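You operate a simulated robot arm through the tools that you are given. There is no shell and no other tool.

The job below is to be done with a simulated robot arm. You get a single attempt, and the scene is never put back.

JOB
Pump the black plunger till the small gauge shows about 100 bar.
Fine: first shut the return knob, then open the orange valve lever and the upper gold knob; shut the lever after. Where these are worked on the way, their far stop is far enough and under half their travel is too little: orange valve lever.

The check looks at the end state, three seconds after you hand in, the way a careful person would. Anything else that was tipped, shoved, dropped, spilled or broken makes it a failure.

ROBOT AND FRAMES
A 6-joint arm with a two-finger gripper, fixed in place. Base frame: the origin is at the foot of the arm, x ahead of it, y to its left, z up. Units: m, degrees, N and s.
Its first joint turns from -166.0 to 166.0 degrees. Payload 2.45 kg.
The TCP is the grasp point between the finger pads, 0.02 m short of the fingertips. In the tool frame z runs along the fingers and y along their closing line. Largest opening 0.14 m; the body of the gripper starts 0.168 m behind the TCP.
Orientation is that of the tool frame in the base frame, as [roll, pitch, yaw] about the fixed x, y, z axes, in that order (R = Rz(yaw) Ry(pitch) Rx(roll)). With the fingers straight down and closing along the base's y, the tool's x points along the base's -x, its y along +y and its z along -z.

CONTROLS
- The arm moves only by the tool drive_tool. Its argument "increments" is a list of rows, each a list of 3 entries, a list of its own where there are three numbers: the turn, a rotation vector about the tool's x, y, z in degrees, then the shift along the tool's x, y, z in m, then the gripper command, from -1 (fully open) to 1 (shut), values between in proportion. In form: [[[wx, wy, wz], [dx, dy, dz], claw], ...]. A call has 1 to 20 rows; each row shifts and turns the commanded pose from where the row before left it, along the tool's axes as they then stand. Rows are played at 5 a second. More than 0.05 m and 8.6 degrees between two rows, or a gripper value outside its range, and nothing of the call is played. A pose out of reach is approached as far as the arm can. The call stops where the force on the tool passes 90 N (or 10 N more than at its start, if that is more) or the arm is blocked; 0.2 s more then pass. Each finger travels about 0.045 m/s and halts on what it meets, pressing with about 27 N; the grip force reading is that of the motor and also rises with nothing between the fingers. The clock runs only during rows and for 0.2 s after the last one: add rows that do not move to give the fingers time. The reply holds the time, the measured pose of the TCP, the force on the tool along the base axes, the opening and the grip force, in the units named above and with some noise, with the torque about the TCP (base axes, N m) and any sound that the robot's microphone picked up.
- Cameras (640 x 400 px; columns grow to the right, rows downward): "scene" is fixed at [0.3997, -0.5011, 1.6899]; the picture's right is [-1.00, -0.03, 0.00], its down [-0.01, 0.33, -0.95] and it looks along [0.03, -0.94, -0.33] (base axes); focal length 214 px, centre (320, 200). "wrist" rides on the gripper at [0.078, 0.011, -0.209] in the tool frame; the picture's right is [-0.14, 0.99, 0.00], its down [-0.92, -0.13, -0.37] and it looks along [-0.36, -0.05, 0.93] (tool axes); focal length 280 px, centre (320, 200). There is no depth. A picture from a camera that has moved, and an enlarged one, comes with that camera's place and axes in the base frame and with its lens.
- grab_frame(camera): a new picture of that camera. It takes no simulated time.
- enlarge(camera, box): a new picture of the part [left, top, right, bottom] of that camera's present view, enlarged. It takes no simulated time.
- sign_off(): hands the job in; it is judged then, once.

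Places have to be worked out from the pictures, the camera data and where the tool is seen. Open the gripper and draw the arm clear of the work before you hand the job in, unless the task says otherwise.

The tools are called after "Call:" by a JSON object that holds its "op" and its "data". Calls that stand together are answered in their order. drive_tool: Moves the arm, as the interface text tells. Its arguments: {"type":"object","properties":{"increments":{"type":"array","items":{"type":"array"}}},"required":["increments"]} The other tools are called the same way: grab_frame (camera) takes a picture; enlarge (camera, box) takes an enlarged picture of a part of a camera's view; sign_off () hands the job in.

At the start:

```text
t: 0.0
tcp_pos: [0.2878, -0.4867, 1.519]
tcp_rot: [-179.8, 0.1, -179.9]
contact_force: [0.9, -0.1, -0.1]
ft_torque: [-0.03, -0.03, 0.0]
grip_width: 0.14
gripper_force: 0.1
```

scene: 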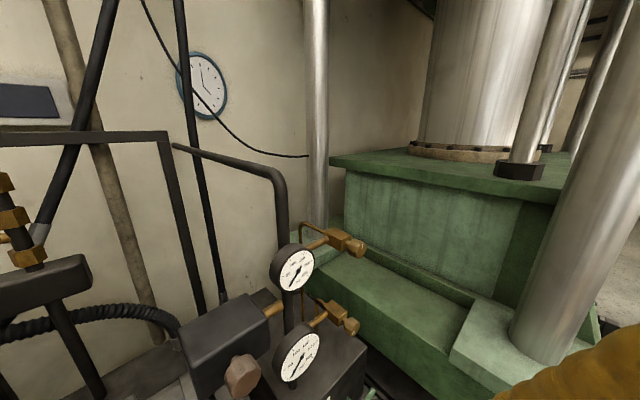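
wrist: 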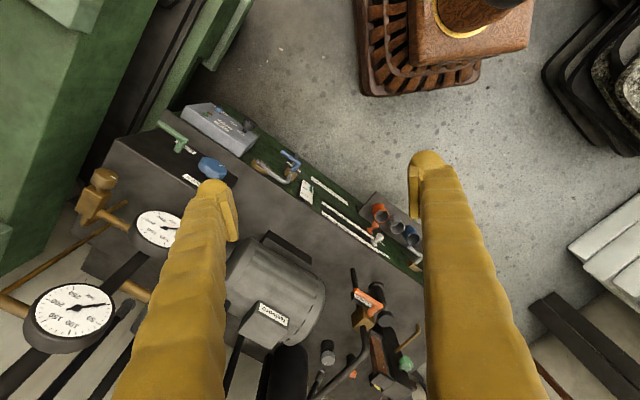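

I start by looking at both cameras closely; the wrist view shows a bench with gauges, a motor, and valves. I enlarge parts of it to identify the items.

Call:
{"op": "enlarge", "data": {"camera": "wrist", "box": [300, 240, 460, 400]}}

Call:
{"op": "enlarge", "data": {"camera": "wrist", "box": [20, 150, 220, 350]}}

Call:
{"op": "enlarge", "data": {"camera": "wrist", "box": [150, 90, 430, 280]}}

Call:
{"op": "enlarge", "data": {"camera": "scene", "box": [160, 200, 400, 400]}}

Call:
{"op": "enlarge", "data": {"camera": "scene", "box": [0, 160, 200, 400]}}

```text
2.50 times, centred on (380, 320) of wrist
camera zoom: at [0.2105, -0.4759, 1.7283], right [0.14, 0.99, 0.0], down [0.92, -0.13, 0.37], along [0.37, -0.05, -0.93], focal length 701 px, centre (170, -100)
```

zoom: 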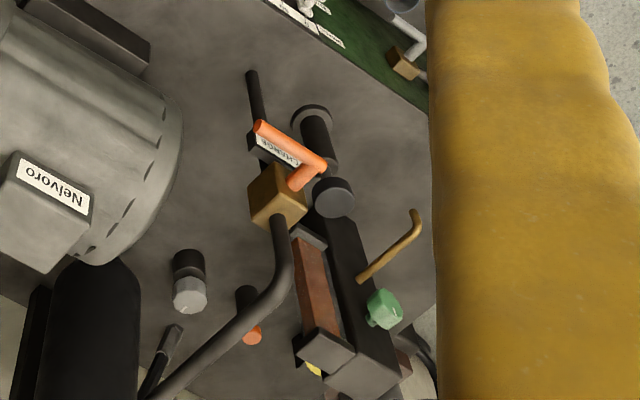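

```text
2.00 times, centred on (120, 250) of wrist
camera zoom: at [0.2105, -0.4759, 1.7283], right [0.14, 0.99, 0.0], down [0.92, -0.13, 0.37], along [0.37, -0.05, -0.93], focal length 561 px, centre (720, 100)
```

zoom: 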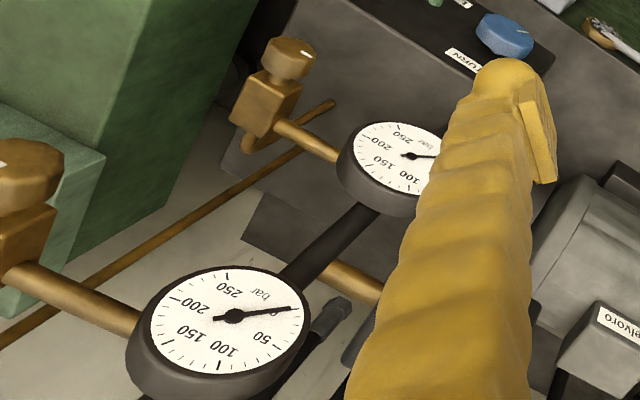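

```text
2.11 times, centred on (290, 185) of wrist
camera zoom: at [0.2105, -0.4759, 1.7283], right [0.14, 0.99, 0.0], down [0.92, -0.13, 0.37], along [0.37, -0.05, -0.93], focal length 590 px, centre (383, 232)
```

zoom: 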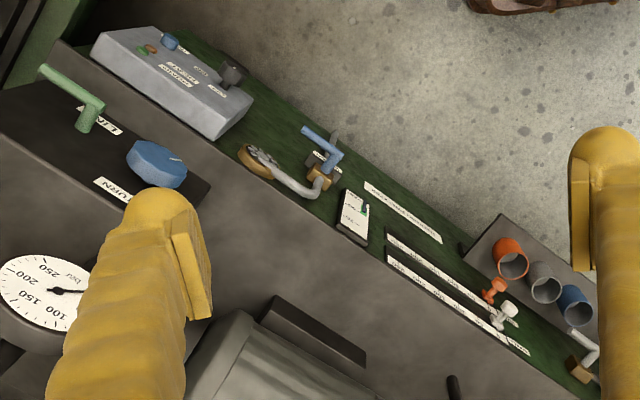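

```text
2.00 times, centred on (280, 300) of scene
camera zoom: at [0.3997, -0.5011, 1.6899], right [-1.0, -0.03, 0.0], down [-0.01, 0.33, -0.95], along [0.03, -0.94, -0.33], focal length 429 px, centre (400, 0)
```

zoom: 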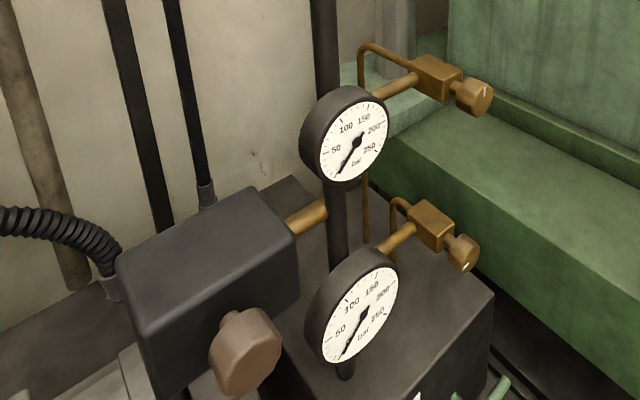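

```text
1.67 times, centred on (100, 280) of scene
camera zoom: at [0.3997, -0.5011, 1.6899], right [-1.0, -0.03, 0.0], down [-0.01, 0.33, -0.95], along [0.03, -0.94, -0.33], focal length 358 px, centre (687, 67)
```

zoom: 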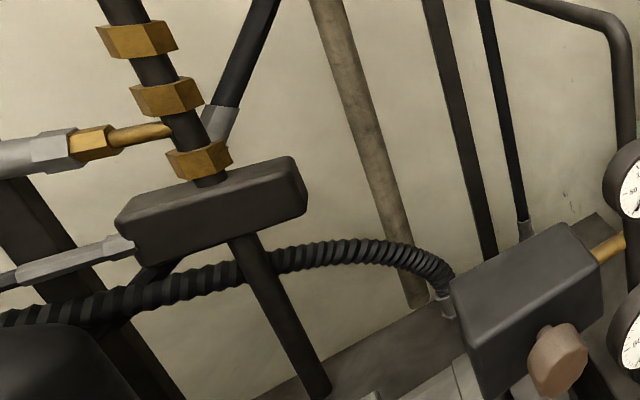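

The two large gauges work out at about (0.456,-0.867,1.405) and (0.459,-0.868,1.15), and the gold knobs at about (0.326,-0.96,1.40) and (0.326,-0.955,1.15). To triangulate the rest and find the small gauge and plunger, I shift the camera in +y in free space.

Call:
{"op": "drive_tool", "data": {"increments": [[[0, 0, 0], [0, 0.05, 0], -1], [[0, 0, 0], [0, 0.05, 0], -1], [[0, 0, 0], [0, 0.05, 0], -1], [[0, 0, 0], [0, 0.05, 0], -1], [[0, 0, 0], [0, 0, 0], -1], [[0, 0, 0], [0, 0, 0], -1]]}}

```text
t: 1.6
tcp_pos: [0.3318, -0.3382, 1.4705]
tcp_rot: [174.9, -4.6, -179.7]
contact_force: [0.4, -0.6, -0.1]
ft_torque: [0.02, 0.08, 0.02]
grip_width: 0.1397
gripper_force: 0.1
stopped in row 6: the arm was blocked; the commanded pose is now the measured one
```

The pose settled short at (0.33,-0.34,1.47), likely a reach limit near the base axis rather than contact (the force is tiny). I look again.

Call:
{"op": "grab_frame", "data": {"camera": "wrist"}}

Call:
{"op": "grab_frame", "data": {"camera": "scene"}}

```text
taken
camera wrist: at [0.272, -0.3461, 1.6848], right [0.14, 0.99, 0.07], down [0.95, -0.15, 0.28], along [0.29, 0.03, -0.96], focal length 280 px, centre (320, 200)
```

wrist: 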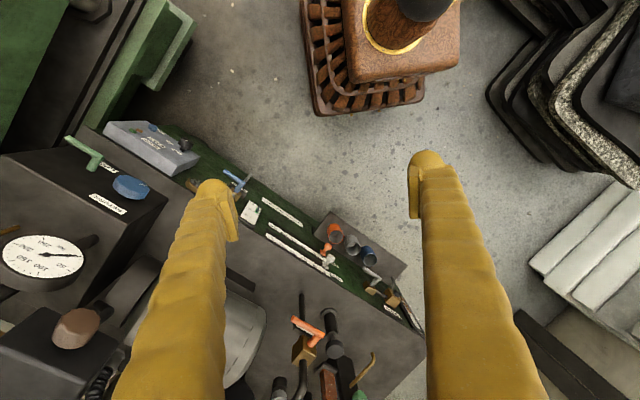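

```text
taken
```

scene: 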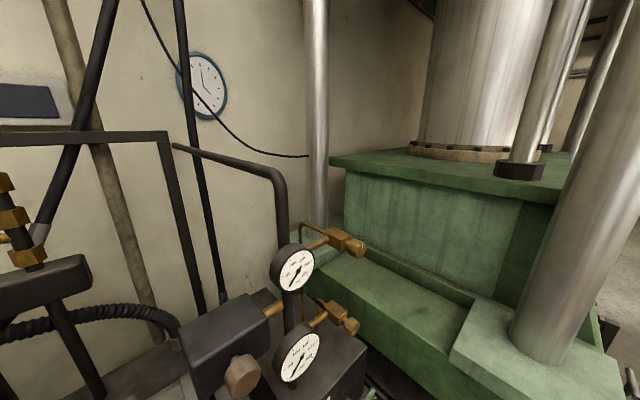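

By triangulation the blue RETURN knob is near (0.383,-0.815,0.93) and the orange lever near (0.85,-0.41,1.015). I straighten the tool and move forward above the orange lever area to find the plunger and small gauge.

Call:
{"op": "drive_tool", "data": {"increments": [[[5.1, -4.6, 0], [0, 0, 0], -1], [[0, 0, 0], [-0.04, 0, 0.02], -1], [[0, 0, 0], [-0.04, 0, 0.02], -1], [[0, 0, 0], [-0.04, 0, 0.02], -1], [[0, 0, 0], [-0.04, 0, 0.02], -1], [[0, 0, 0], [-0.04, 0, 0.02], -1], [[0, 0, 0], [-0.04, 0, 0.02], -1], [[0, 0, 0], [0, 0, 0], -1], [[0, 0, 0], [0, 0, 0], -1]]}}

Call:
{"op": "grab_frame", "data": {"camera": "wrist"}}

```text
t: 3.6
tcp_pos: [0.5697, -0.3351, 1.355]
tcp_rot: [-179.7, 0.2, -179.9]
contact_force: [1.3, -0.1, -0.4]
ft_torque: [0.03, 0.0, 0.01]
grip_width: 0.14
gripper_force: 0.0
```

```text
taken
camera wrist: at [0.4906, -0.3229, 1.5628], right [0.14, 0.99, -0.01], down [0.92, -0.12, 0.37], along [0.37, -0.06, -0.93], focal length 280 px, centre (320, 200)
```

wrist: 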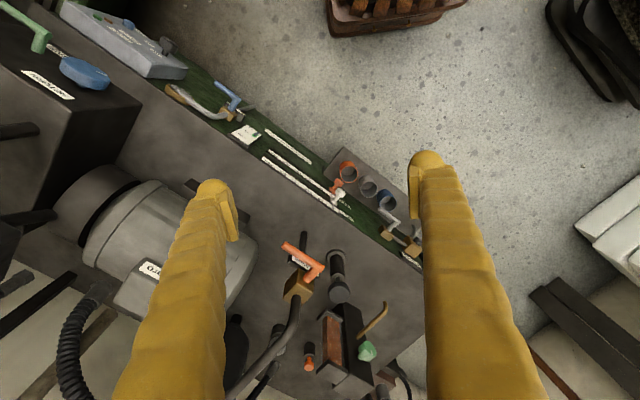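

Call:
{"op": "enlarge", "data": {"camera": "wrist", "box": [220, 220, 430, 400]}}

Call:
{"op": "enlarge", "data": {"camera": "wrist", "box": [140, 60, 440, 270]}}

Call:
{"op": "enlarge", "data": {"camera": "wrist", "box": [0, 0, 200, 140]}}

```text
2.22 times, centred on (325, 310) of wrist
camera zoom: at [0.4906, -0.3229, 1.5628], right [0.14, 0.99, -0.01], down [0.92, -0.12, 0.37], along [0.37, -0.06, -0.93], focal length 623 px, centre (309, -44)
```

zoom: 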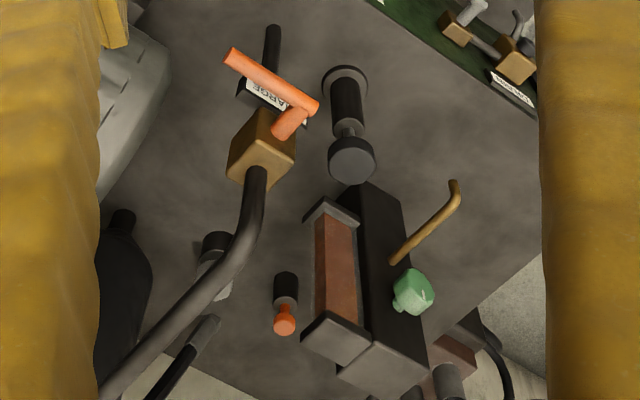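

```text
1.90 times, centred on (290, 165) of wrist
camera zoom: at [0.4906, -0.3229, 1.5628], right [0.14, 0.99, -0.01], down [0.92, -0.12, 0.37], along [0.37, -0.06, -0.93], focal length 534 px, centre (377, 267)
```

zoom: 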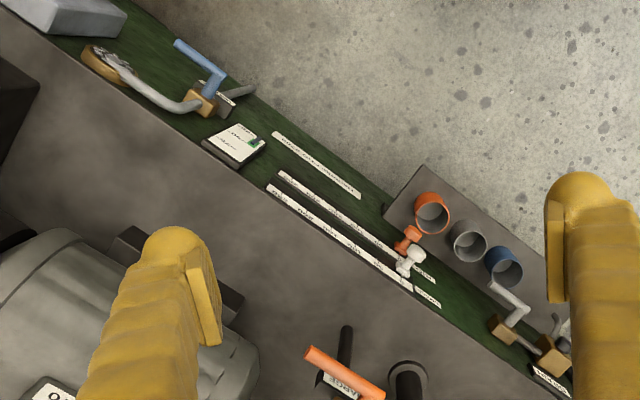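

```text
2.86 times, centred on (100, 70) of wrist
camera zoom: at [0.4906, -0.3229, 1.5628], right [0.14, 0.99, -0.01], down [0.92, -0.12, 0.37], along [0.37, -0.06, -0.93], focal length 801 px, centre (949, 571)
```

zoom: 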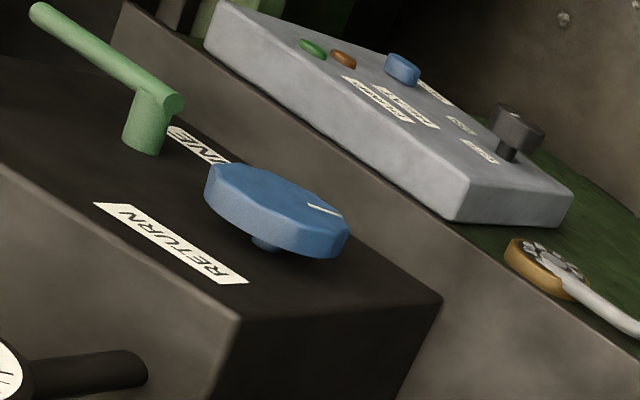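

The black mushroom-topped plunger stands next to the orange CHARGE lever. I compare the two gauges in the scene view to see which is the small one.

Call:
{"op": "enlarge", "data": {"camera": "scene", "box": [250, 220, 380, 300]}}

Call:
{"op": "enlarge", "data": {"camera": "scene", "box": [250, 310, 380, 390]}}

```text
4.92 times, centred on (315, 260) of scene
camera zoom: at [0.3997, -0.5011, 1.6899], right [-1.0, -0.03, 0.0], down [-0.01, 0.33, -0.95], along [0.03, -0.94, -0.33], focal length 1056 px, centre (345, -95)
```

zoom: 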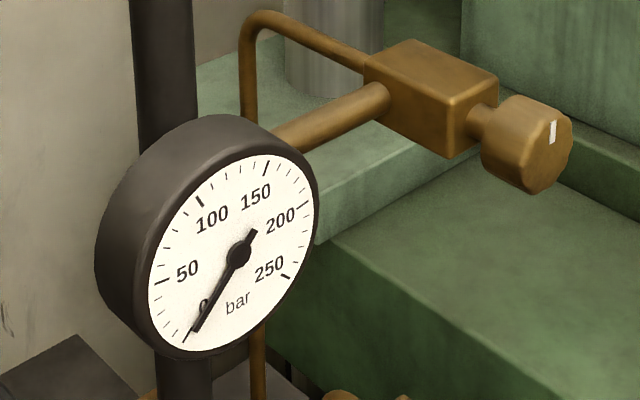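

```text
4.92 times, centred on (315, 350) of scene
camera zoom: at [0.3997, -0.5011, 1.6899], right [-1.0, -0.03, 0.0], down [-0.01, 0.33, -0.95], along [0.03, -0.94, -0.33], focal length 1056 px, centre (345, -538)
```

zoom: 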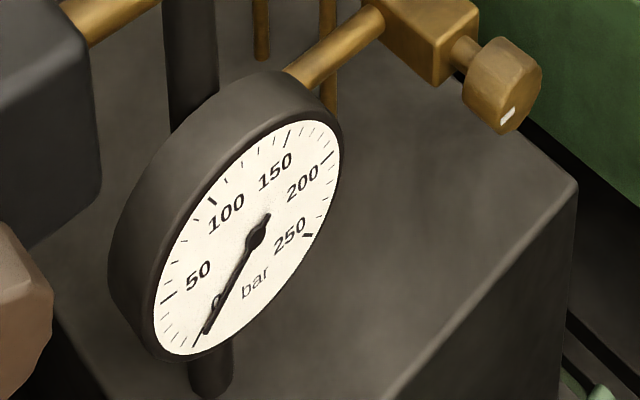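

The upper gauge is the smaller of the two (face about 0.085 vs 0.115 m), with the upper gold knob as its isolator. Next I move in front of the blue RETURN knob and turn the tool about 33° so that it squares up with the machine front.

Call:
{"op": "drive_tool", "data": {"increments": [[[0, 0, 0], [0.028, -0.036, 0.005], -1], [[0, 0, 0], [0.028, -0.036, 0.005], -1], [[0, 0, 0], [0.028, -0.036, 0.005], -1], [[0, 0, 0], [0.028, -0.036, 0.005], -1], [[0, 0, 0], [0.028, -0.036, 0.005], -1], [[0, 0, 0], [0.028, -0.036, 0.005], -1], [[0, 0, 0], [0.028, -0.036, 0.005], -1], [[0, 0, 0], [0.028, -0.036, 0.005], -1], [[0, 0, 0], [0.028, -0.036, 0.005], -1], [[0, 0, 0], [0.028, -0.036, 0.005], -1], [[0, 0, 0], [0.028, -0.036, 0.005], -1], [[0, 0, 8.35], [0, 0, 0], -1], [[0, 0, 8.35], [0, 0, 0], -1], [[0, 0, 8.35], [0, 0, 0], -1], [[0, 0, 8.35], [0, 0, 0], -1], [[0, 0, 0], [0, 0, 0], -1]]}}

Call:
{"op": "grab_frame", "data": {"camera": "wrist"}}

Call:
{"op": "grab_frame", "data": {"camera": "scene"}}

```text
t: 7.0
tcp_pos: [0.2634, -0.7334, 1.3]
tcp_rot: [-179.8, 0.4, 146.7]
contact_force: [0.2, -0.5, -0.1]
ft_torque: [-0.02, -0.01, 0.02]
grip_width: 0.14
gripper_force: 0.2
```

```text
taken
camera wrist: at [0.2042, -0.681, 1.5078], right [0.66, 0.75, 0.0], down [0.7, -0.61, 0.37], along [0.28, -0.25, -0.93], focal length 280 px, centre (320, 200)
```

wrist: 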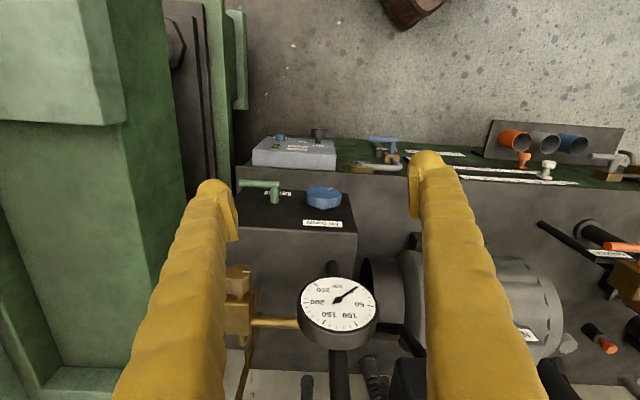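

```text
taken
```

scene: 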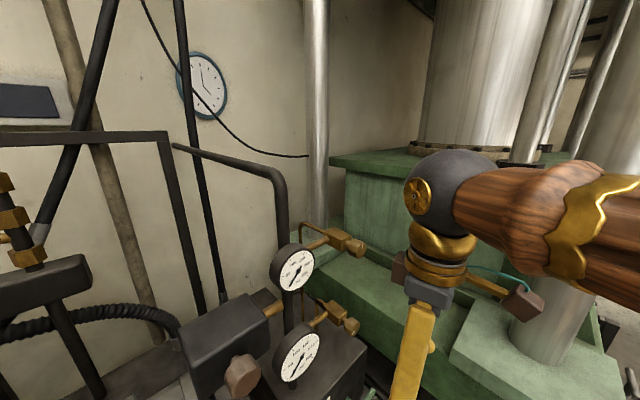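

The view now squares up with the machine. I zoom in on the blue knob and the box to refine the machine's direction and the knob's place.

Call:
{"op": "enlarge", "data": {"camera": "wrist", "box": [230, 120, 420, 240]}}

Call:
{"op": "enlarge", "data": {"camera": "wrist", "box": [340, 100, 640, 290]}}

```text
3.33 times, centred on (325, 180) of wrist
camera zoom: at [0.2042, -0.681, 1.5078], right [0.66, 0.75, 0.0], down [0.7, -0.61, 0.37], along [0.28, -0.25, -0.93], focal length 935 px, centre (303, 267)
```

zoom: 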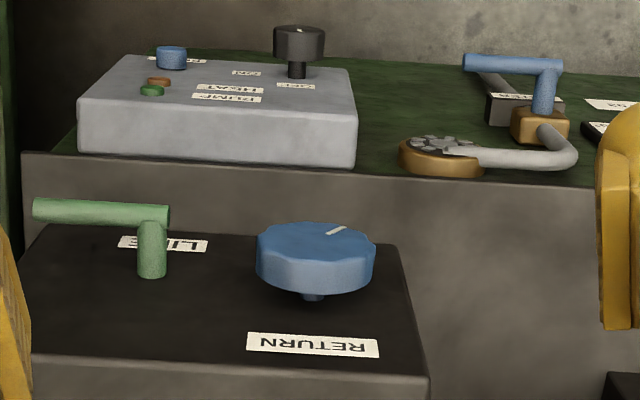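

```text
2.11 times, centred on (490, 195) of wrist
camera zoom: at [0.2042, -0.681, 1.5078], right [0.66, 0.75, 0.0], down [0.7, -0.61, 0.37], along [0.28, -0.25, -0.93], focal length 590 px, centre (-38, 210)
```

zoom: 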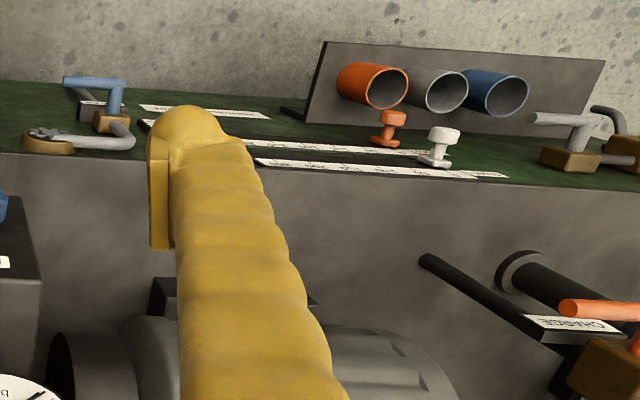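

The dark panel with LINE/RETURN turns out to be an upright front face: the knob's stem points outward. The machine front runs at 45°, so inward is (0.707,-0.707,0), and the blue knob's face is at about (0.384,-0.826,0.88). I square the tool to that, back off and pitch it inward to see the panel from the front.

Call:
{"op": "drive_tool", "data": {"increments": [[[0, 0, 5.85], [0.01, 0, 0], -1], [[0, 0, 5.85], [0.01, 0, 0], -1], [[0, 0, 0], [0.02, 0, 0.04], -1], [[0, 0, 0], [0.02, 0, 0.04], -1], [[0, 0, 0], [0.02, 0, 0.04], -1], [[0, 0, 0], [0.02, 0, 0.04], -1], [[0, 0, 0], [0.02, 0, 0.04], -1], [[0, -8.3, 0], [0, 0, 0], -1], [[0, -8.3, 0], [0, 0, 0], -1], [[0, -8.3, 0], [0, 0, 0], -1], [[0, -8.3, 0], [0, 0, 0], -1], [[0, -8.3, 0], [0, 0, 0], -1], [[0, 0, 0], [0, 0, 0], -1]]}}

Call:
{"op": "grab_frame", "data": {"camera": "wrist"}}

```text
t: 9.8
tcp_pos: [0.1783, -0.6525, 1.0986]
tcp_rot: [-179.8, 41.9, 135.1]
contact_force: [-0.4, -0.4, 0.4]
ft_torque: [0.01, -0.02, 0.0]
grip_width: 0.1398
gripper_force: 0.1
```

```text
taken
camera wrist: at [0.0469, -0.5052, 1.2018], right [0.77, 0.63, 0.09], down [0.22, -0.4, 0.89], along [0.59, -0.67, -0.45], focal length 280 px, centre (320, 200)
```

wrist: 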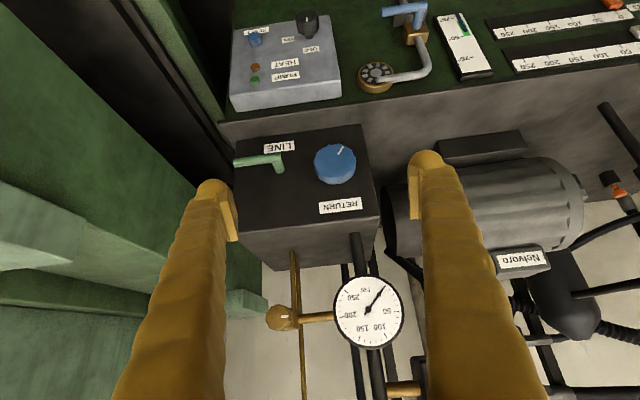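

The front panel is now visible, though this camera sees it upside-down. I zoom into the details, including the scales on the green front.

Call:
{"op": "enlarge", "data": {"camera": "wrist", "box": [220, 110, 420, 235]}}

Call:
{"op": "enlarge", "data": {"camera": "wrist", "box": [220, 0, 430, 120]}}

Call:
{"op": "enlarge", "data": {"camera": "wrist", "box": [420, 0, 640, 140]}}

Call:
{"op": "enlarge", "data": {"camera": "wrist", "box": [240, 240, 430, 400]}}

```text
3.20 times, centred on (320, 172) of wrist
camera zoom: at [0.0469, -0.5052, 1.2018], right [0.77, 0.63, 0.09], down [0.22, -0.4, 0.89], along [0.59, -0.67, -0.45], focal length 897 px, centre (320, 288)
```

zoom: 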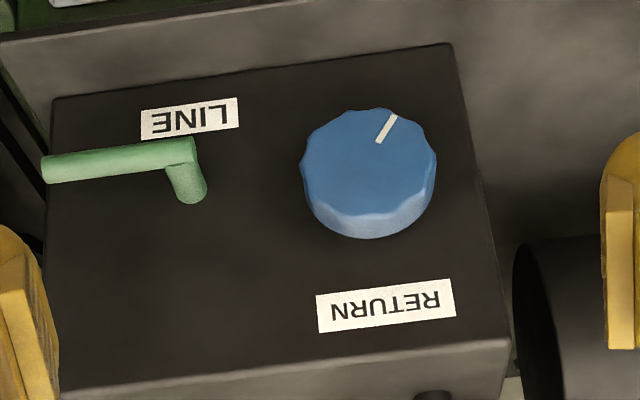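

```text
3.05 times, centred on (325, 60) of wrist
camera zoom: at [0.0469, -0.5052, 1.2018], right [0.77, 0.63, 0.09], down [0.22, -0.4, 0.89], along [0.59, -0.67, -0.45], focal length 854 px, centre (305, 627)
```

zoom: 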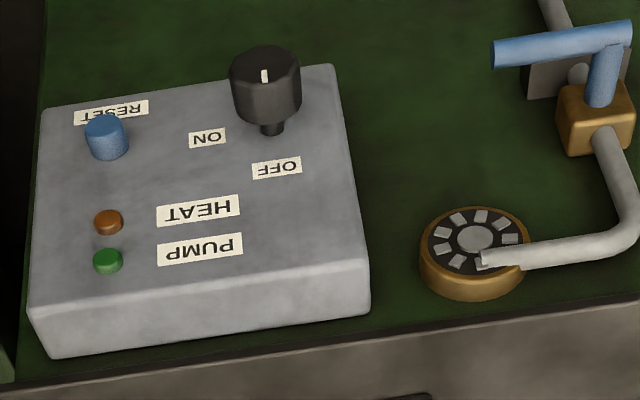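

```text
2.86 times, centred on (530, 70) of wrist
camera zoom: at [0.0469, -0.5052, 1.2018], right [0.77, 0.63, 0.09], down [0.22, -0.4, 0.89], along [0.59, -0.67, -0.45], focal length 801 px, centre (-280, 571)
```

zoom: 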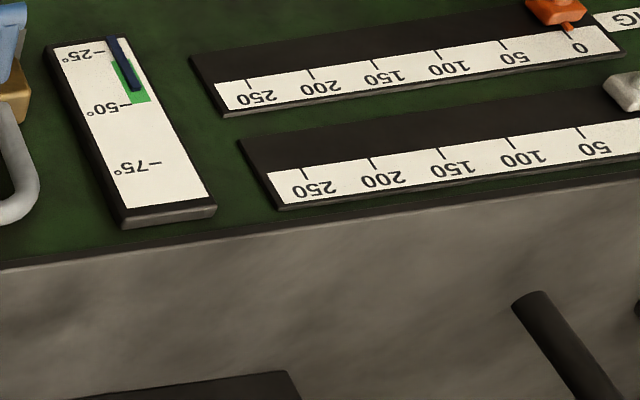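

```text
2.50 times, centred on (335, 320) of wrist
camera zoom: at [0.0469, -0.5052, 1.2018], right [0.77, 0.63, 0.09], down [0.22, -0.4, 0.89], along [0.59, -0.67, -0.45], focal length 701 px, centre (282, -100)
```

zoom: 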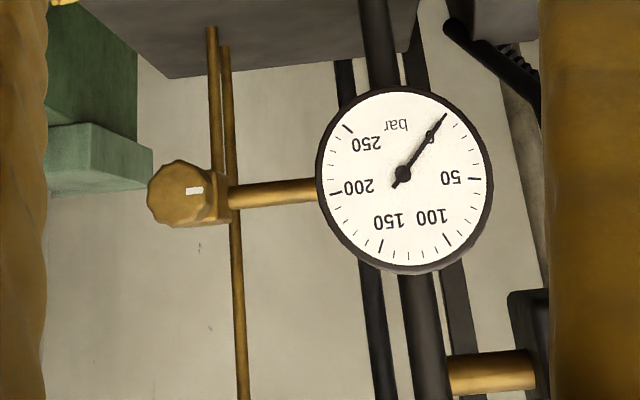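

Triangulated in the machine frame (i inward, m left, Z up), the panel is vertical at i≈0.893 and the blue knob's face is at i≈0.852, m≈-0.313, z≈0.886, with its axis along i and a diameter of about 0.085. I move in and pitch the tool to horizontal facing the knob, with the opening set near 0.11.

Call:
{"op": "drive_tool", "data": {"increments": [[[0, 0, 0], [-0.0105, 0.0044, 0.0362], -0.57], [[0, 0, 0], [-0.0105, 0.0044, 0.0362], -0.57], [[0, 0, 0], [-0.0105, 0.0044, 0.0362], -0.57], [[0, 0, 0], [-0.0105, 0.0044, 0.0362], -0.57], [[0, 0, 0], [-0.0105, 0.0044, 0.0362], -0.57], [[0, -8.03, 0], [0, 0, 0], -0.57], [[0, -8.03, 0], [0, 0, 0], -0.57], [[0, -8.03, 0], [0, 0, 0], -0.57], [[0, -8.03, 0], [0, 0, 0], -0.57], [[0, -8.03, 0], [0, 0, 0], -0.57], [[0, -8.03, 0], [0, 0, 0], -0.57], [[0, 0, 0], [0, 0, 0], -0.57]]}}

Call:
{"op": "grab_frame", "data": {"camera": "wrist"}}

Call:
{"op": "grab_frame", "data": {"camera": "scene"}}

```text
t: 12.4
tcp_pos: [0.3069, -0.7506, 0.9997]
tcp_rot: [96.8, 89.6, 52.0]
contact_force: [0.6, 0.4, 0.1]
ft_torque: [0.0, 0.0, 0.03]
grip_width: 0.1097
gripper_force: 0.1
```

```text
taken
camera wrist: at [0.1671, -0.5953, 0.9221], right [0.7, 0.7, 0.14], down [-0.35, 0.17, 0.92], along [0.62, -0.69, 0.36], focal length 280 px, centre (320, 200)
```

wrist: 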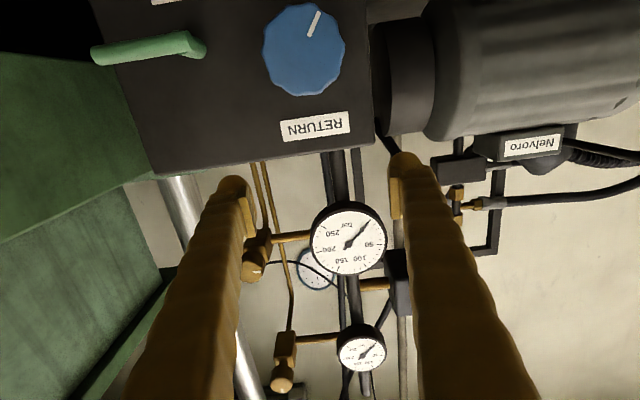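

```text
taken
```

scene: 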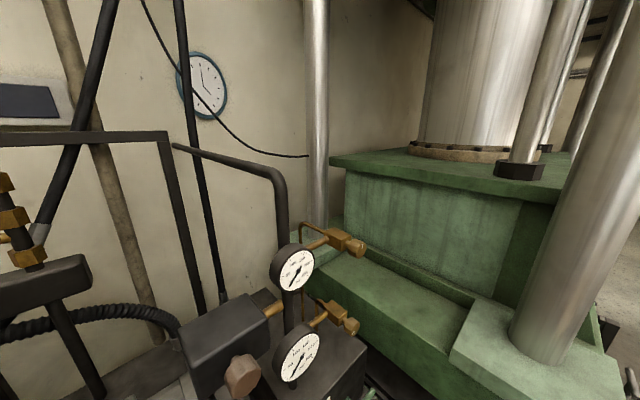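

Everything agrees: the TCP is at i=0.748, m=-0.314 and the knob centre at m≈-0.3135, z≈0.884. The upper gauge is clearly the small one. I go down to the knob's height, forward, and close on its rim.

Call:
{"op": "drive_tool", "data": {"increments": [[[0, 0, 0], [0.0385, 0, 0], -0.57], [[0, 0, 0], [0.0385, 0, 0], -0.57], [[0, 0, 0], [0.0385, 0, 0], -0.57], [[0, 0, 0], [0, 0, 0.037], -0.57], [[0, 0, 0], [0, 0, 0.037], -0.57], [[0, 0, 0], [0, 0, 0.037], -0.57], [[0, 0, 0], [0, 0, 0], -0.57]]}}

Call:
{"op": "grab_frame", "data": {"camera": "wrist"}}

```text
t: 13.9
tcp_pos: [0.3781, -0.8736, 0.9439]
tcp_rot: [-104.1, 89.9, -149.2]
contact_force: [-18.6, 24.3, 12.3]
ft_torque: [-0.06, -0.23, 0.45]
grip_width: 0.1101
gripper_force: 0.0
out of reach, approached as far as the arm can: row 1, 2, 3
stopped in row 7: the force on the tool passed its limit at 113 N (the readings are from after the stop); the commanded pose is now the measured one
```

```text
taken
camera wrist: at [0.2391, -0.7173, 0.8653], right [0.7, 0.7, 0.14], down [-0.35, 0.17, 0.92], along [0.62, -0.69, 0.36], focal length 280 px, centre (320, 200)
```

wrist: 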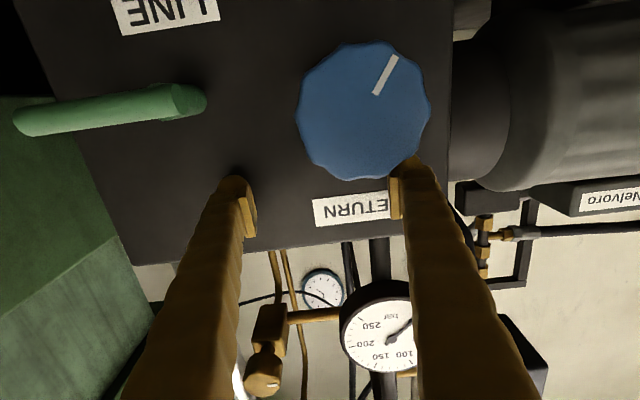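

The arm couldn't hold a level tool at that height, drifted to i=0.885, m=-0.35, z=0.944, and the fingertips pressed against the panel plate. I back straight off, go up to where it was reachable, and will re-approach with the tool tilted downward instead.

Call:
{"op": "drive_tool", "data": {"increments": [[[0, 0, 0], [0, 0, -0.025], -0.57], [[0, 0, 0], [-0.014, 0.009, -0.025], -0.57], [[0, 0, 0], [-0.014, 0.009, -0.025], -0.57], [[0, 0, 0], [-0.014, 0.009, -0.025], -0.57], [[0, 0, 0], [-0.014, 0.009, -0.025], -0.57], [[0, 0, 0], [0, 0, 0], -0.57]]}}

```text
t: 15.3
tcp_pos: [0.319, -0.7592, 0.9994]
tcp_rot: [144.1, 89.7, 99.1]
contact_force: [0.3, 0.2, 0.2]
ft_torque: [0.0, 0.0, 0.01]
grip_width: 0.1097
gripper_force: 0.1
```

Clear again at i=0.762, m=-0.311, z=1.0. I tilt the tool to point 45° down-and-in, then verify.

Call:
{"op": "drive_tool", "data": {"increments": [[[0, 7.5, 0], [0, 0, 0], -0.57], [[0, 7.5, 0], [0, 0, 0], -0.57], [[0, 7.5, 0], [0, 0, 0], -0.57], [[0, 7.5, 0], [0, 0, 0], -0.57], [[0, 7.5, 0], [0, 0, 0], -0.57], [[0, 7.5, 0], [0, 0, 0], -0.57], [[0, 0, 0], [0, 0, 0], -0.57]]}}

Call:
{"op": "grab_frame", "data": {"camera": "wrist"}}

```text
t: 16.9
tcp_pos: [0.3172, -0.7591, 0.9995]
tcp_rot: [-179.8, 44.8, 135.1]
contact_force: [0.1, 1.0, -0.2]
ft_torque: [-0.02, 0.0, -0.05]
grip_width: 0.1099
gripper_force: 0.1
```

```text
taken
camera wrist: at [0.181, -0.6075, 1.092], right [0.77, 0.63, 0.09], down [0.19, -0.37, 0.91], along [0.61, -0.68, -0.4], focal length 280 px, centre (320, 200)
```

wrist: 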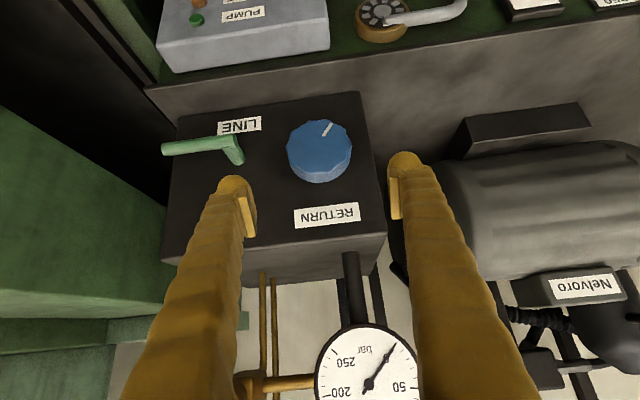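

The tool is now tilted 45° and aligned with the knob (m=-0.3125). The knob lies almost along the tool axis, so I advance toward it in small rows.

Call:
{"op": "drive_tool", "data": {"increments": [[[0, 0, 0], [0.0023, 0, 0.0298], -0.57], [[0, 0, 0], [0.0023, 0, 0.0298], -0.57], [[0, 0, 0], [0.0023, 0, 0.0298], -0.57], [[0, 0, 0], [0.0023, 0, 0.0298], -0.57], [[0, 0, 0], [0, 0, 0], -0.57]]}}

Call:
{"op": "grab_frame", "data": {"camera": "wrist"}}

```text
t: 18.1
tcp_pos: [0.3724, -0.8155, 0.9053]
tcp_rot: [-179.9, 44.9, 135.1]
contact_force: [0.2, 0.3, 0.0]
ft_torque: [0.01, -0.02, 0.0]
grip_width: 0.1099
gripper_force: 0.1
```

```text
taken
camera wrist: at [0.2368, -0.6637, 0.9976], right [0.77, 0.63, 0.1], down [0.19, -0.37, 0.91], along [0.61, -0.68, -0.4], focal length 280 px, centre (320, 200)
```

wrist: 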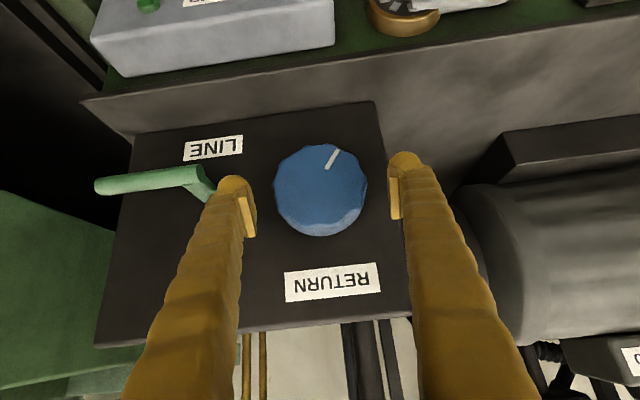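

The knob sits centred between the fingers. I narrow to about 0.10, make the last advance, and close on the rim.

Call:
{"op": "drive_tool", "data": {"increments": [[[0, 0, 0], [0, 0, 0], -0.43], [[0, 0, 0], [0, 0, 0.013], -0.43], [[0, 0, 0], [0, 0, 0.013], -0.43], [[0, 0, 0], [0, 0, 0], 0.3], [[0, 0, 0], [0, 0, 0], 0.5], [[0, 0, 0], [0, 0, 0], 0.5]]}}

Call:
{"op": "grab_frame", "data": {"camera": "wrist"}}

```text
t: 19.5
tcp_pos: [0.3833, -0.829, 0.8888]
tcp_rot: [-179.9, 44.8, 134.9]
contact_force: [-10.4, -10.7, 1.4]
ft_torque: [-0.02, 0.06, 0.11]
grip_width: 0.0829
gripper_force: 39.0
```

```text
taken
camera wrist: at [0.248, -0.6766, 0.9815], right [0.77, 0.63, 0.1], down [0.19, -0.37, 0.91], along [0.61, -0.68, -0.4], focal length 280 px, centre (320, 200)
```

wrist: 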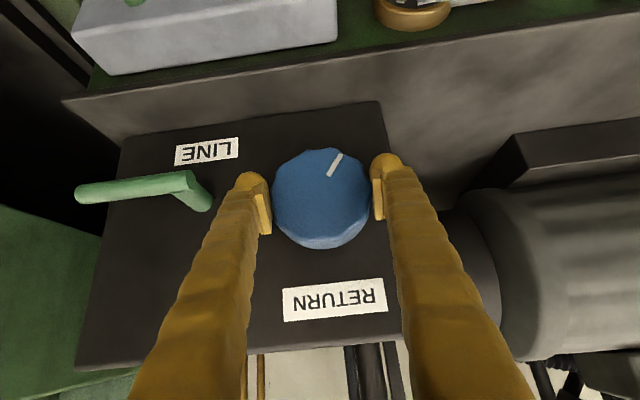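

I have a firm grip (0.083 m, 39 N). Now I turn clockwise as seen from the front (positive about the inward axis, tool vector (-0.707,0,0.707)) in a small first step, watching the torque.

Call:
{"op": "drive_tool", "data": {"increments": [[[-5.6, 0, 5.6], [0, 0, 0], 0.5], [[-5.6, 0, 5.6], [0, 0, 0], 0.5], [[-5.6, 0, 5.6], [0, 0, 0], 0.5], [[0, 0, 0], [0, 0, 0], 0.5]]}}

Call:
{"op": "grab_frame", "data": {"camera": "wrist"}}

```text
t: 20.5
tcp_pos: [0.3825, -0.8289, 0.8882]
tcp_rot: [148.2, 40.1, 112.9]
contact_force: [-42.8, -36.4, -21.9]
ft_torque: [0.01, 0.36, -0.19]
grip_width: 0.0829
gripper_force: 44.9
```

```text
taken
camera wrist: at [0.2204, -0.7041, 0.9781], right [0.69, 0.54, 0.49], down [-0.07, -0.62, 0.78], along [0.72, -0.57, -0.39], focal length 280 px, centre (320, 200)
```

wrist: 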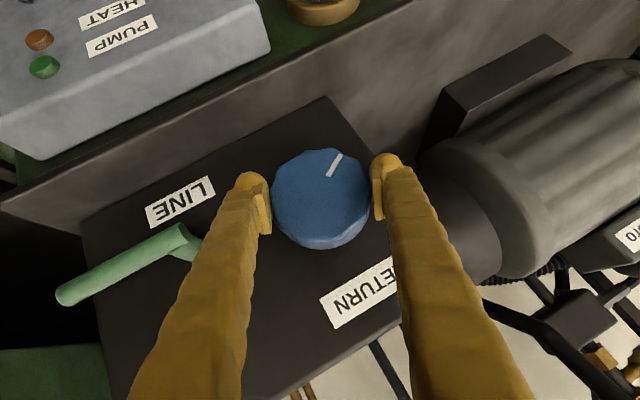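

The knob turns with the gripper; the mark kept its place between the fingers. The sideways load of about 60 N along the tool's -y tells me the true centre lies a few mm lower and to the -m side, so I re-centre slightly and continue turning.

Call:
{"op": "drive_tool", "data": {"increments": [[[0, 0, 0], [0.0027, -0.004, 0.0027], 0.5], [[0, 0, 0], [0, 0, 0], 0.5]]}}

```text
t: 21.1
tcp_pos: [0.3837, -0.8298, 0.8873]
tcp_rot: [148.2, 40.4, 113.1]
contact_force: [-42.6, 7.9, 32.0]
ft_torque: [-0.02, 0.01, -0.36]
grip_width: 0.0828
gripper_force: 45.1
```

The y load is nearly gone; the remainder is friction from my push along the pads, so I undo that part and keep turning.

Call:
{"op": "drive_tool", "data": {"increments": [[[0, 0, 0], [-0.0025, 0, -0.0025], 0.5], [[-5.6, 0, 5.6], [0, 0, 0], 0.5], [[-5.6, 0, 5.6], [0, -0.001, 0], 0.5], [[0, 0, 0], [0, 0, 0], 0.5]]}}

Call:
{"op": "grab_frame", "data": {"camera": "wrist"}}

```text
t: 22.1
tcp_pos: [0.3828, -0.8304, 0.8865]
tcp_rot: [130.7, 32.8, 102.7]
contact_force: [38.2, -0.7, -13.1]
ft_torque: [0.2, 0.2, -0.13]
grip_width: 0.0828
gripper_force: 44.5
```

```text
taken
camera wrist: at [0.203, -0.7223, 0.9652], right [0.56, 0.43, 0.71], down [-0.2, -0.76, 0.62], along [0.8, -0.49, -0.34], focal length 280 px, centre (320, 200)
```

wrist: 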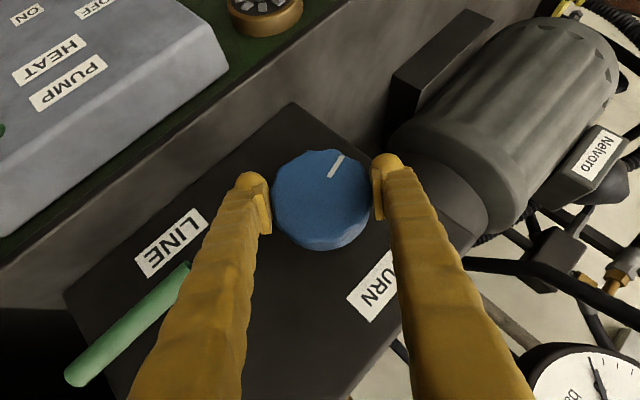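

About 40° turned so far with moderate forces. I continue two more steps, then check for a stop.

Call:
{"op": "drive_tool", "data": {"increments": [[[-5.6, 0, 5.6], [0, 0, 0], 0.5], [[-5.6, 0, 5.6], [0, 0, 0], 0.5], [[0, 0, 0], [0, 0, 0], 0.5]]}}

Call:
{"op": "grab_frame", "data": {"camera": "wrist"}}

```text
t: 22.9
tcp_pos: [0.3809, -0.8307, 0.886]
tcp_rot: [116.0, 23.6, 95.5]
contact_force: [30.7, 10.7, -9.5]
ft_torque: [0.25, 0.18, -0.09]
grip_width: 0.0824
gripper_force: 45.0
```

```text
taken
camera wrist: at [0.1886, -0.7358, 0.9484], right [0.41, 0.27, 0.87], down [-0.31, -0.86, 0.41], along [0.86, -0.44, -0.27], focal length 280 px, centre (320, 200)
```

wrist: 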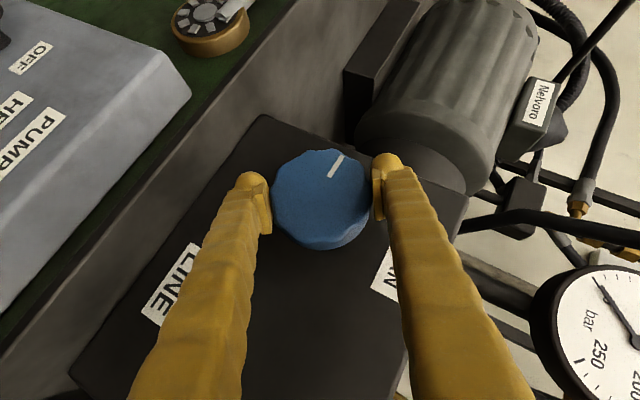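

No stop yet at about 56°. I open, swing back to the other side (about -40°) and regrip for a longer clockwise stroke.

Call:
{"op": "drive_tool", "data": {"increments": [[[0, 0, 0], [0, 0, 0], -0.5], [[0, 0, 0], [0, 0, 0], -0.5], [[5.6, 0, -5.6], [0, 0, 0], -0.5], [[5.6, 0, -5.6], [0, 0, 0], -0.5], [[5.6, 0, -5.6], [0, 0, 0], -0.5], [[5.6, 0, -5.6], [0, 0, 0], -0.5], [[5.6, 0, -5.6], [0, 0, 0], -0.5], [[5.6, 0, -5.6], [0, 0, 0], -0.5], [[5.6, 0, -5.6], [0, 0, 0], -0.5], [[5.6, 0, -5.6], [0, 0, 0], -0.5], [[5.6, 0, -5.6], [0, 0, 0], -0.5], [[5.6, 0, -5.6], [0, 0, 0], -0.5], [[5.6, 0, -5.6], [0, 0, 0], -0.5], [[5.6, 0, -5.6], [0, 0, 0], -0.5], [[0, 0, 0], [0, 0, 0], -0.5]]}}

Call:
{"op": "grab_frame", "data": {"camera": "wrist"}}

```text
t: 26.1
tcp_pos: [0.3765, -0.84, 0.9]
tcp_rot: [-160.3, 42.4, 149.5]
contact_force: [8.4, 11.3, -2.8]
ft_torque: [0.2, -0.04, 0.12]
grip_width: 0.1151
gripper_force: 8.0
out of reach, approached as far as the arm can: row 11, 12, 13, 14
```

```text
taken
camera wrist: at [0.2553, -0.675, 0.9895], right [0.75, 0.64, -0.15], down [0.36, -0.21, 0.91], along [0.55, -0.74, -0.39], focal length 280 px, centre (320, 200)
```

wrist: 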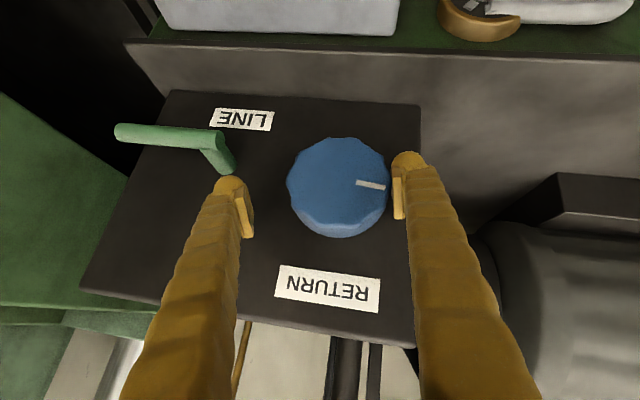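

The reverse swing ran out of reach near -14° and drifted a bit so a pad touches the knob lightly. The mark now points at image right, so the knob held its new position. I open a little and rotate back into reach to see where the commanded pose is.

Call:
{"op": "drive_tool", "data": {"increments": [[[0, 0, 0], [0, 0, 0], -0.65], [[-5.6, 0, 5.6], [0, 0, 0], -0.65], [[-5.6, 0, 5.6], [0, 0, 0], -0.65], [[0, 0, 0], [0, 0, 0], -0.65]]}}

```text
t: 27.1
tcp_pos: [0.3753, -0.8393, 0.9011]
tcp_rot: [177.9, 44.2, 134.4]
contact_force: [0.7, -0.7, -0.7]
ft_torque: [0.0, 0.02, 0.03]
grip_width: 0.1156
gripper_force: 0.0
```

Commanded pose equals measured now: i=0.859, m=-0.328, z=0.901, near the nominal orientation. I recentre on the knob, regrip, and turn clockwise again.

Call:
{"op": "drive_tool", "data": {"increments": [[[0, 0, 0], [0.0127, 0.0116, 0.0099], -0.65], [[0, 0, 0], [0, 0, 0], 0.0], [[0, 0, 0], [0, 0, 0], 0.5], [[0, 0, 0], [0, 0, 0], 0.5], [[0, 0, 0], [0, 0, 0], 0.5]]}}

```text
t: 28.3
tcp_pos: [0.3835, -0.8299, 0.8839]
tcp_rot: [178.0, 44.1, 134.4]
contact_force: [-3.8, -8.2, -2.3]
ft_torque: [0.02, -0.01, 0.03]
grip_width: 0.0834
gripper_force: 41.9
```

Call:
{"op": "drive_tool", "data": {"increments": [[[-5.6, 0, 5.6], [0, 0, 0], 0.5], [[-5.6, 0, 5.6], [0, 0, 0], 0.5], [[-5.6, 0, 5.6], [0, 0, 0], 0.5], [[-5.6, 0, 5.6], [0, 0, 0], 0.5], [[-5.6, 0, 5.6], [0, 0, 0], 0.5], [[-5.6, 0, 5.6], [0, 0, 0], 0.5], [[0, 0, 0], [0, 0, 0], 0.5]]}}

Call:
{"op": "grab_frame", "data": {"camera": "wrist"}}

```text
t: 29.9
tcp_pos: [0.3838, -0.8291, 0.8845]
tcp_rot: [122.1, 27.0, 99.1]
contact_force: [11.1, 39.9, -11.0]
ft_torque: [-0.26, -0.18, 0.51]
grip_width: 0.0831
gripper_force: 44.6
```

```text
taken
camera wrist: at [0.1954, -0.7335, 0.9566], right [0.48, 0.34, 0.81], down [-0.25, -0.83, 0.49], along [0.84, -0.44, -0.31], focal length 280 px, centre (320, 200)
```

wrist: 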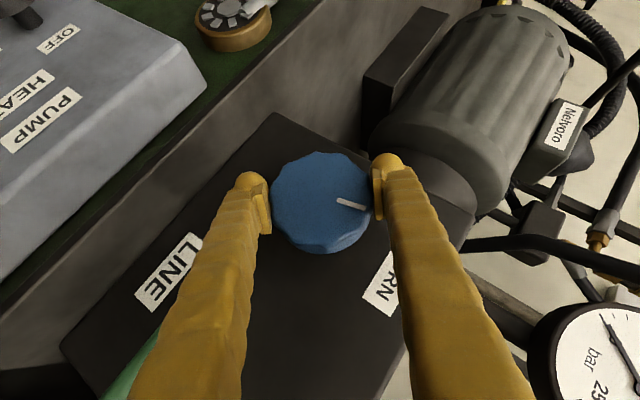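

No stop torque yet (about 105° in all); the mark is now near 11 o'clock. I continue in this grip.

Call:
{"op": "drive_tool", "data": {"increments": [[[-5.6, 0, 5.6], [0, 0, 0], 0.5], [[-5.6, 0, 5.6], [0, 0, 0], 0.5], [[-5.6, 0, 5.6], [0, 0, 0], 0.5], [[0, 0, 0], [0, 0, 0], 0.5]]}}

Call:
{"op": "grab_frame", "data": {"camera": "wrist"}}

```text
t: 30.9
tcp_pos: [0.3831, -0.833, 0.8852]
tcp_rot: [103.0, 11.6, 92.1]
contact_force: [-11.4, -2.4, 9.7]
ft_torque: [-1.5, 0.93, 0.23]
grip_width: 0.0831
gripper_force: 44.6
```

```text
taken
camera wrist: at [0.1775, -0.7516, 0.9266], right [0.22, 0.07, 0.97], down [-0.35, -0.92, 0.14], along [0.91, -0.38, -0.18], focal length 280 px, centre (320, 200)
```

wrist: 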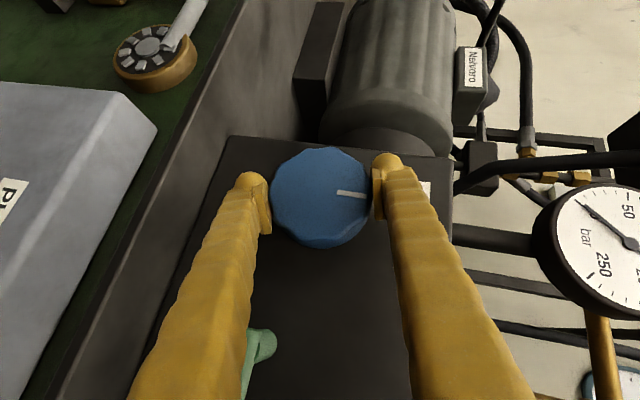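

The torque about the knob's axis jumped to 1.7 N·m and the mark (now about 12 o'clock) began lagging the fingers, so the RETURN knob is at its stop: shut. I release and retreat straight outward.

Call:
{"op": "drive_tool", "data": {"increments": [[[0, 0, 0], [0, 0, 0], -0.5], [[0, 0, 0], [0, 0, 0], -0.5], [[0, 0, 0], [0.0236, 0, -0.0236], -0.5], [[0, 0, 0], [0.0236, 0, -0.0236], -0.5], [[0, 0, 0], [0.0236, 0, -0.0236], -0.5], [[5.6, 0, -5.6], [0, 0, 0], -0.5], [[5.6, 0, -5.6], [0, 0, 0], -0.5], [[5.6, 0, -5.6], [0, 0, 0], -0.5], [[5.6, 0, -5.6], [0, 0, 0], -0.5], [[5.6, 0, -5.6], [0, 0, 0], -0.5], [[5.6, 0, -5.6], [0, 0, 0], -0.5], [[5.6, 0, -5.6], [0, 0, 0], -0.5], [[5.6, 0, -5.6], [0, 0, 0], -0.5], [[5.6, 0, -5.6], [0, 0, 0], -0.5], [[0, 0, 0], [0, 0, 0], -0.5]]}}

Call:
{"op": "grab_frame", "data": {"camera": "wrist"}}

```text
t: 34.1
tcp_pos: [0.3119, -0.7613, 0.8864]
tcp_rot: [178.1, 44.2, 134.5]
contact_force: [-0.8, -0.7, -0.5]
ft_torque: [-0.02, 0.01, 0.01]
grip_width: 0.1051
gripper_force: 0.1
```

```text
taken
camera wrist: at [0.1728, -0.6146, 0.9819], right [0.76, 0.64, 0.12], down [0.19, -0.39, 0.9], along [0.62, -0.66, -0.41], focal length 280 px, centre (320, 200)
```

wrist: 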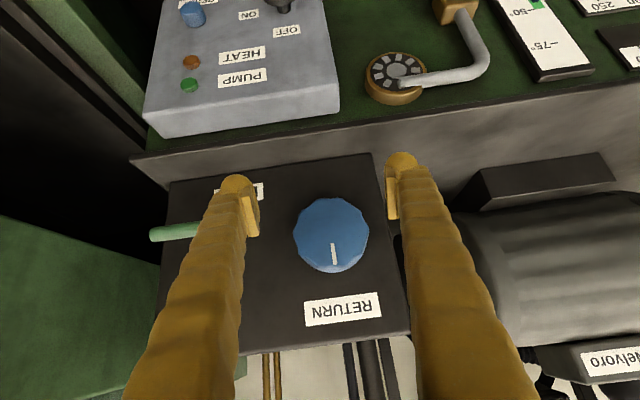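

The RETURN mark is now straight up and the LINE lever is untouched. I back up and away, then move left along the machine to view the orange lever and plunger area.

Call:
{"op": "drive_tool", "data": {"increments": [[[0, 0, 0], [-0.0099, 0, -0.0467], -0.5], [[0, 0, 0], [-0.0099, 0, -0.0467], -0.5], [[0, 0, 0], [-0.0099, 0, -0.0467], -0.5], [[0, 0, 0], [-0.0099, 0, -0.0467], -0.5], [[0, 0, 0], [-0.0099, 0, -0.0467], -0.5], [[0, 0, 0], [0, 0.046, 0], -0.5], [[0, 0, 0], [0, 0.046, 0], -0.5], [[0, 0, 0], [0, 0.046, 0], -0.5], [[0, 0, 0], [0, 0.046, 0], -0.5], [[0, 0, 0], [0, 0.046, 0], -0.5], [[0, 0, 0], [0, 0.046, 0], -0.5], [[0, 0, 0], [0, 0.046, 0], -0.5], [[0, 0, 0], [0, 0.046, 0], -0.5], [[0, 0, 0], [0, 0.046, 0], -0.5], [[0, 0, 0], [0, 0.046, 0], -0.5], [[0, 0, 0], [0, 0.046, 0], -0.5], [[0, 0, 0], [0, 0, 0], -0.5]]}}

Call:
{"op": "grab_frame", "data": {"camera": "wrist"}}

```text
t: 37.7
tcp_pos: [0.5699, -0.3114, 1.0991]
tcp_rot: [178.1, 44.1, 134.4]
contact_force: [-0.1, -0.8, 0.8]
ft_torque: [0.02, -0.03, -0.02]
grip_width: 0.105
gripper_force: 0.0
```

```text
taken
camera wrist: at [0.4321, -0.1646, 1.1952], right [0.76, 0.64, 0.12], down [0.18, -0.39, 0.9], along [0.62, -0.66, -0.41], focal length 280 px, centre (320, 200)
```

wrist: 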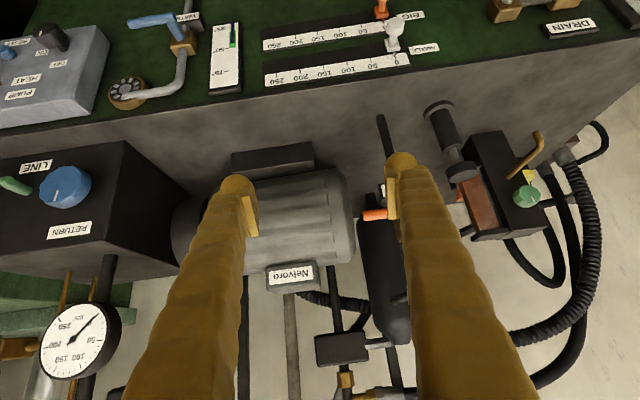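

The scales on the green panel carry labels I need to read; I enlarge those and the orange lever area.

Call:
{"op": "enlarge", "data": {"camera": "wrist", "box": [250, 0, 450, 90]}}

Call:
{"op": "enlarge", "data": {"camera": "wrist", "box": [360, 90, 560, 250]}}

Call:
{"op": "enlarge", "data": {"camera": "wrist", "box": [440, 0, 640, 100]}}

```text
3.20 times, centred on (350, 45) of wrist
camera zoom: at [0.4321, -0.1646, 1.1952], right [0.76, 0.64, 0.12], down [0.18, -0.39, 0.9], along [0.62, -0.66, -0.41], focal length 897 px, centre (224, 696)
```

zoom: 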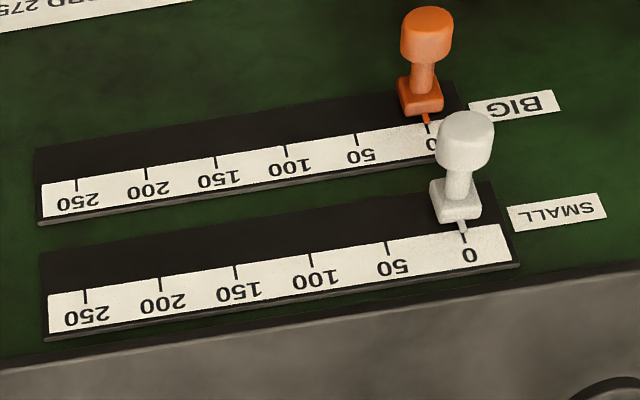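

```text
2.50 times, centred on (460, 170) of wrist
camera zoom: at [0.4321, -0.1646, 1.1952], right [0.76, 0.64, 0.12], down [0.18, -0.39, 0.9], along [0.62, -0.66, -0.41], focal length 701 px, centre (-30, 275)
```

zoom: 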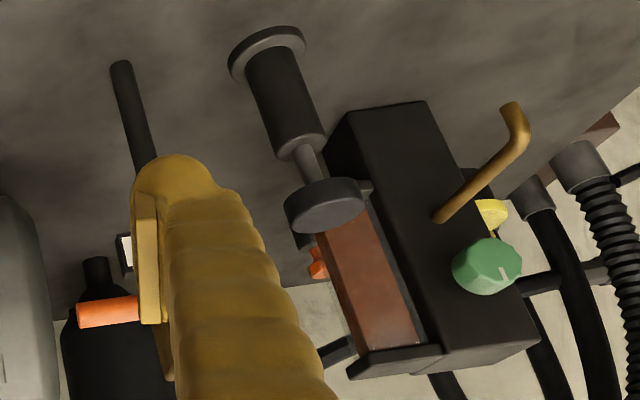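

```text
3.20 times, centred on (540, 50) of wrist
camera zoom: at [0.4321, -0.1646, 1.1952], right [0.76, 0.64, 0.12], down [0.18, -0.39, 0.9], along [0.62, -0.66, -0.41], focal length 897 px, centre (-384, 680)
```

zoom: 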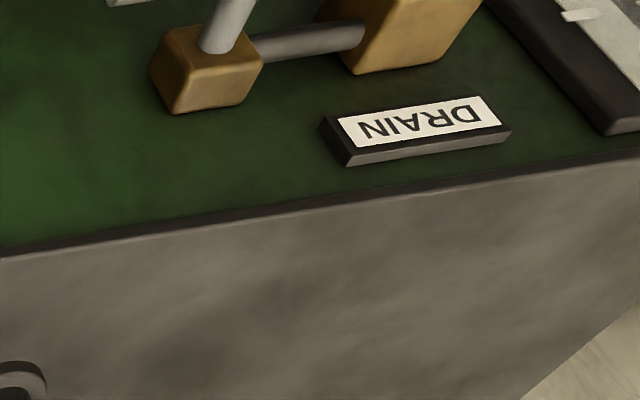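

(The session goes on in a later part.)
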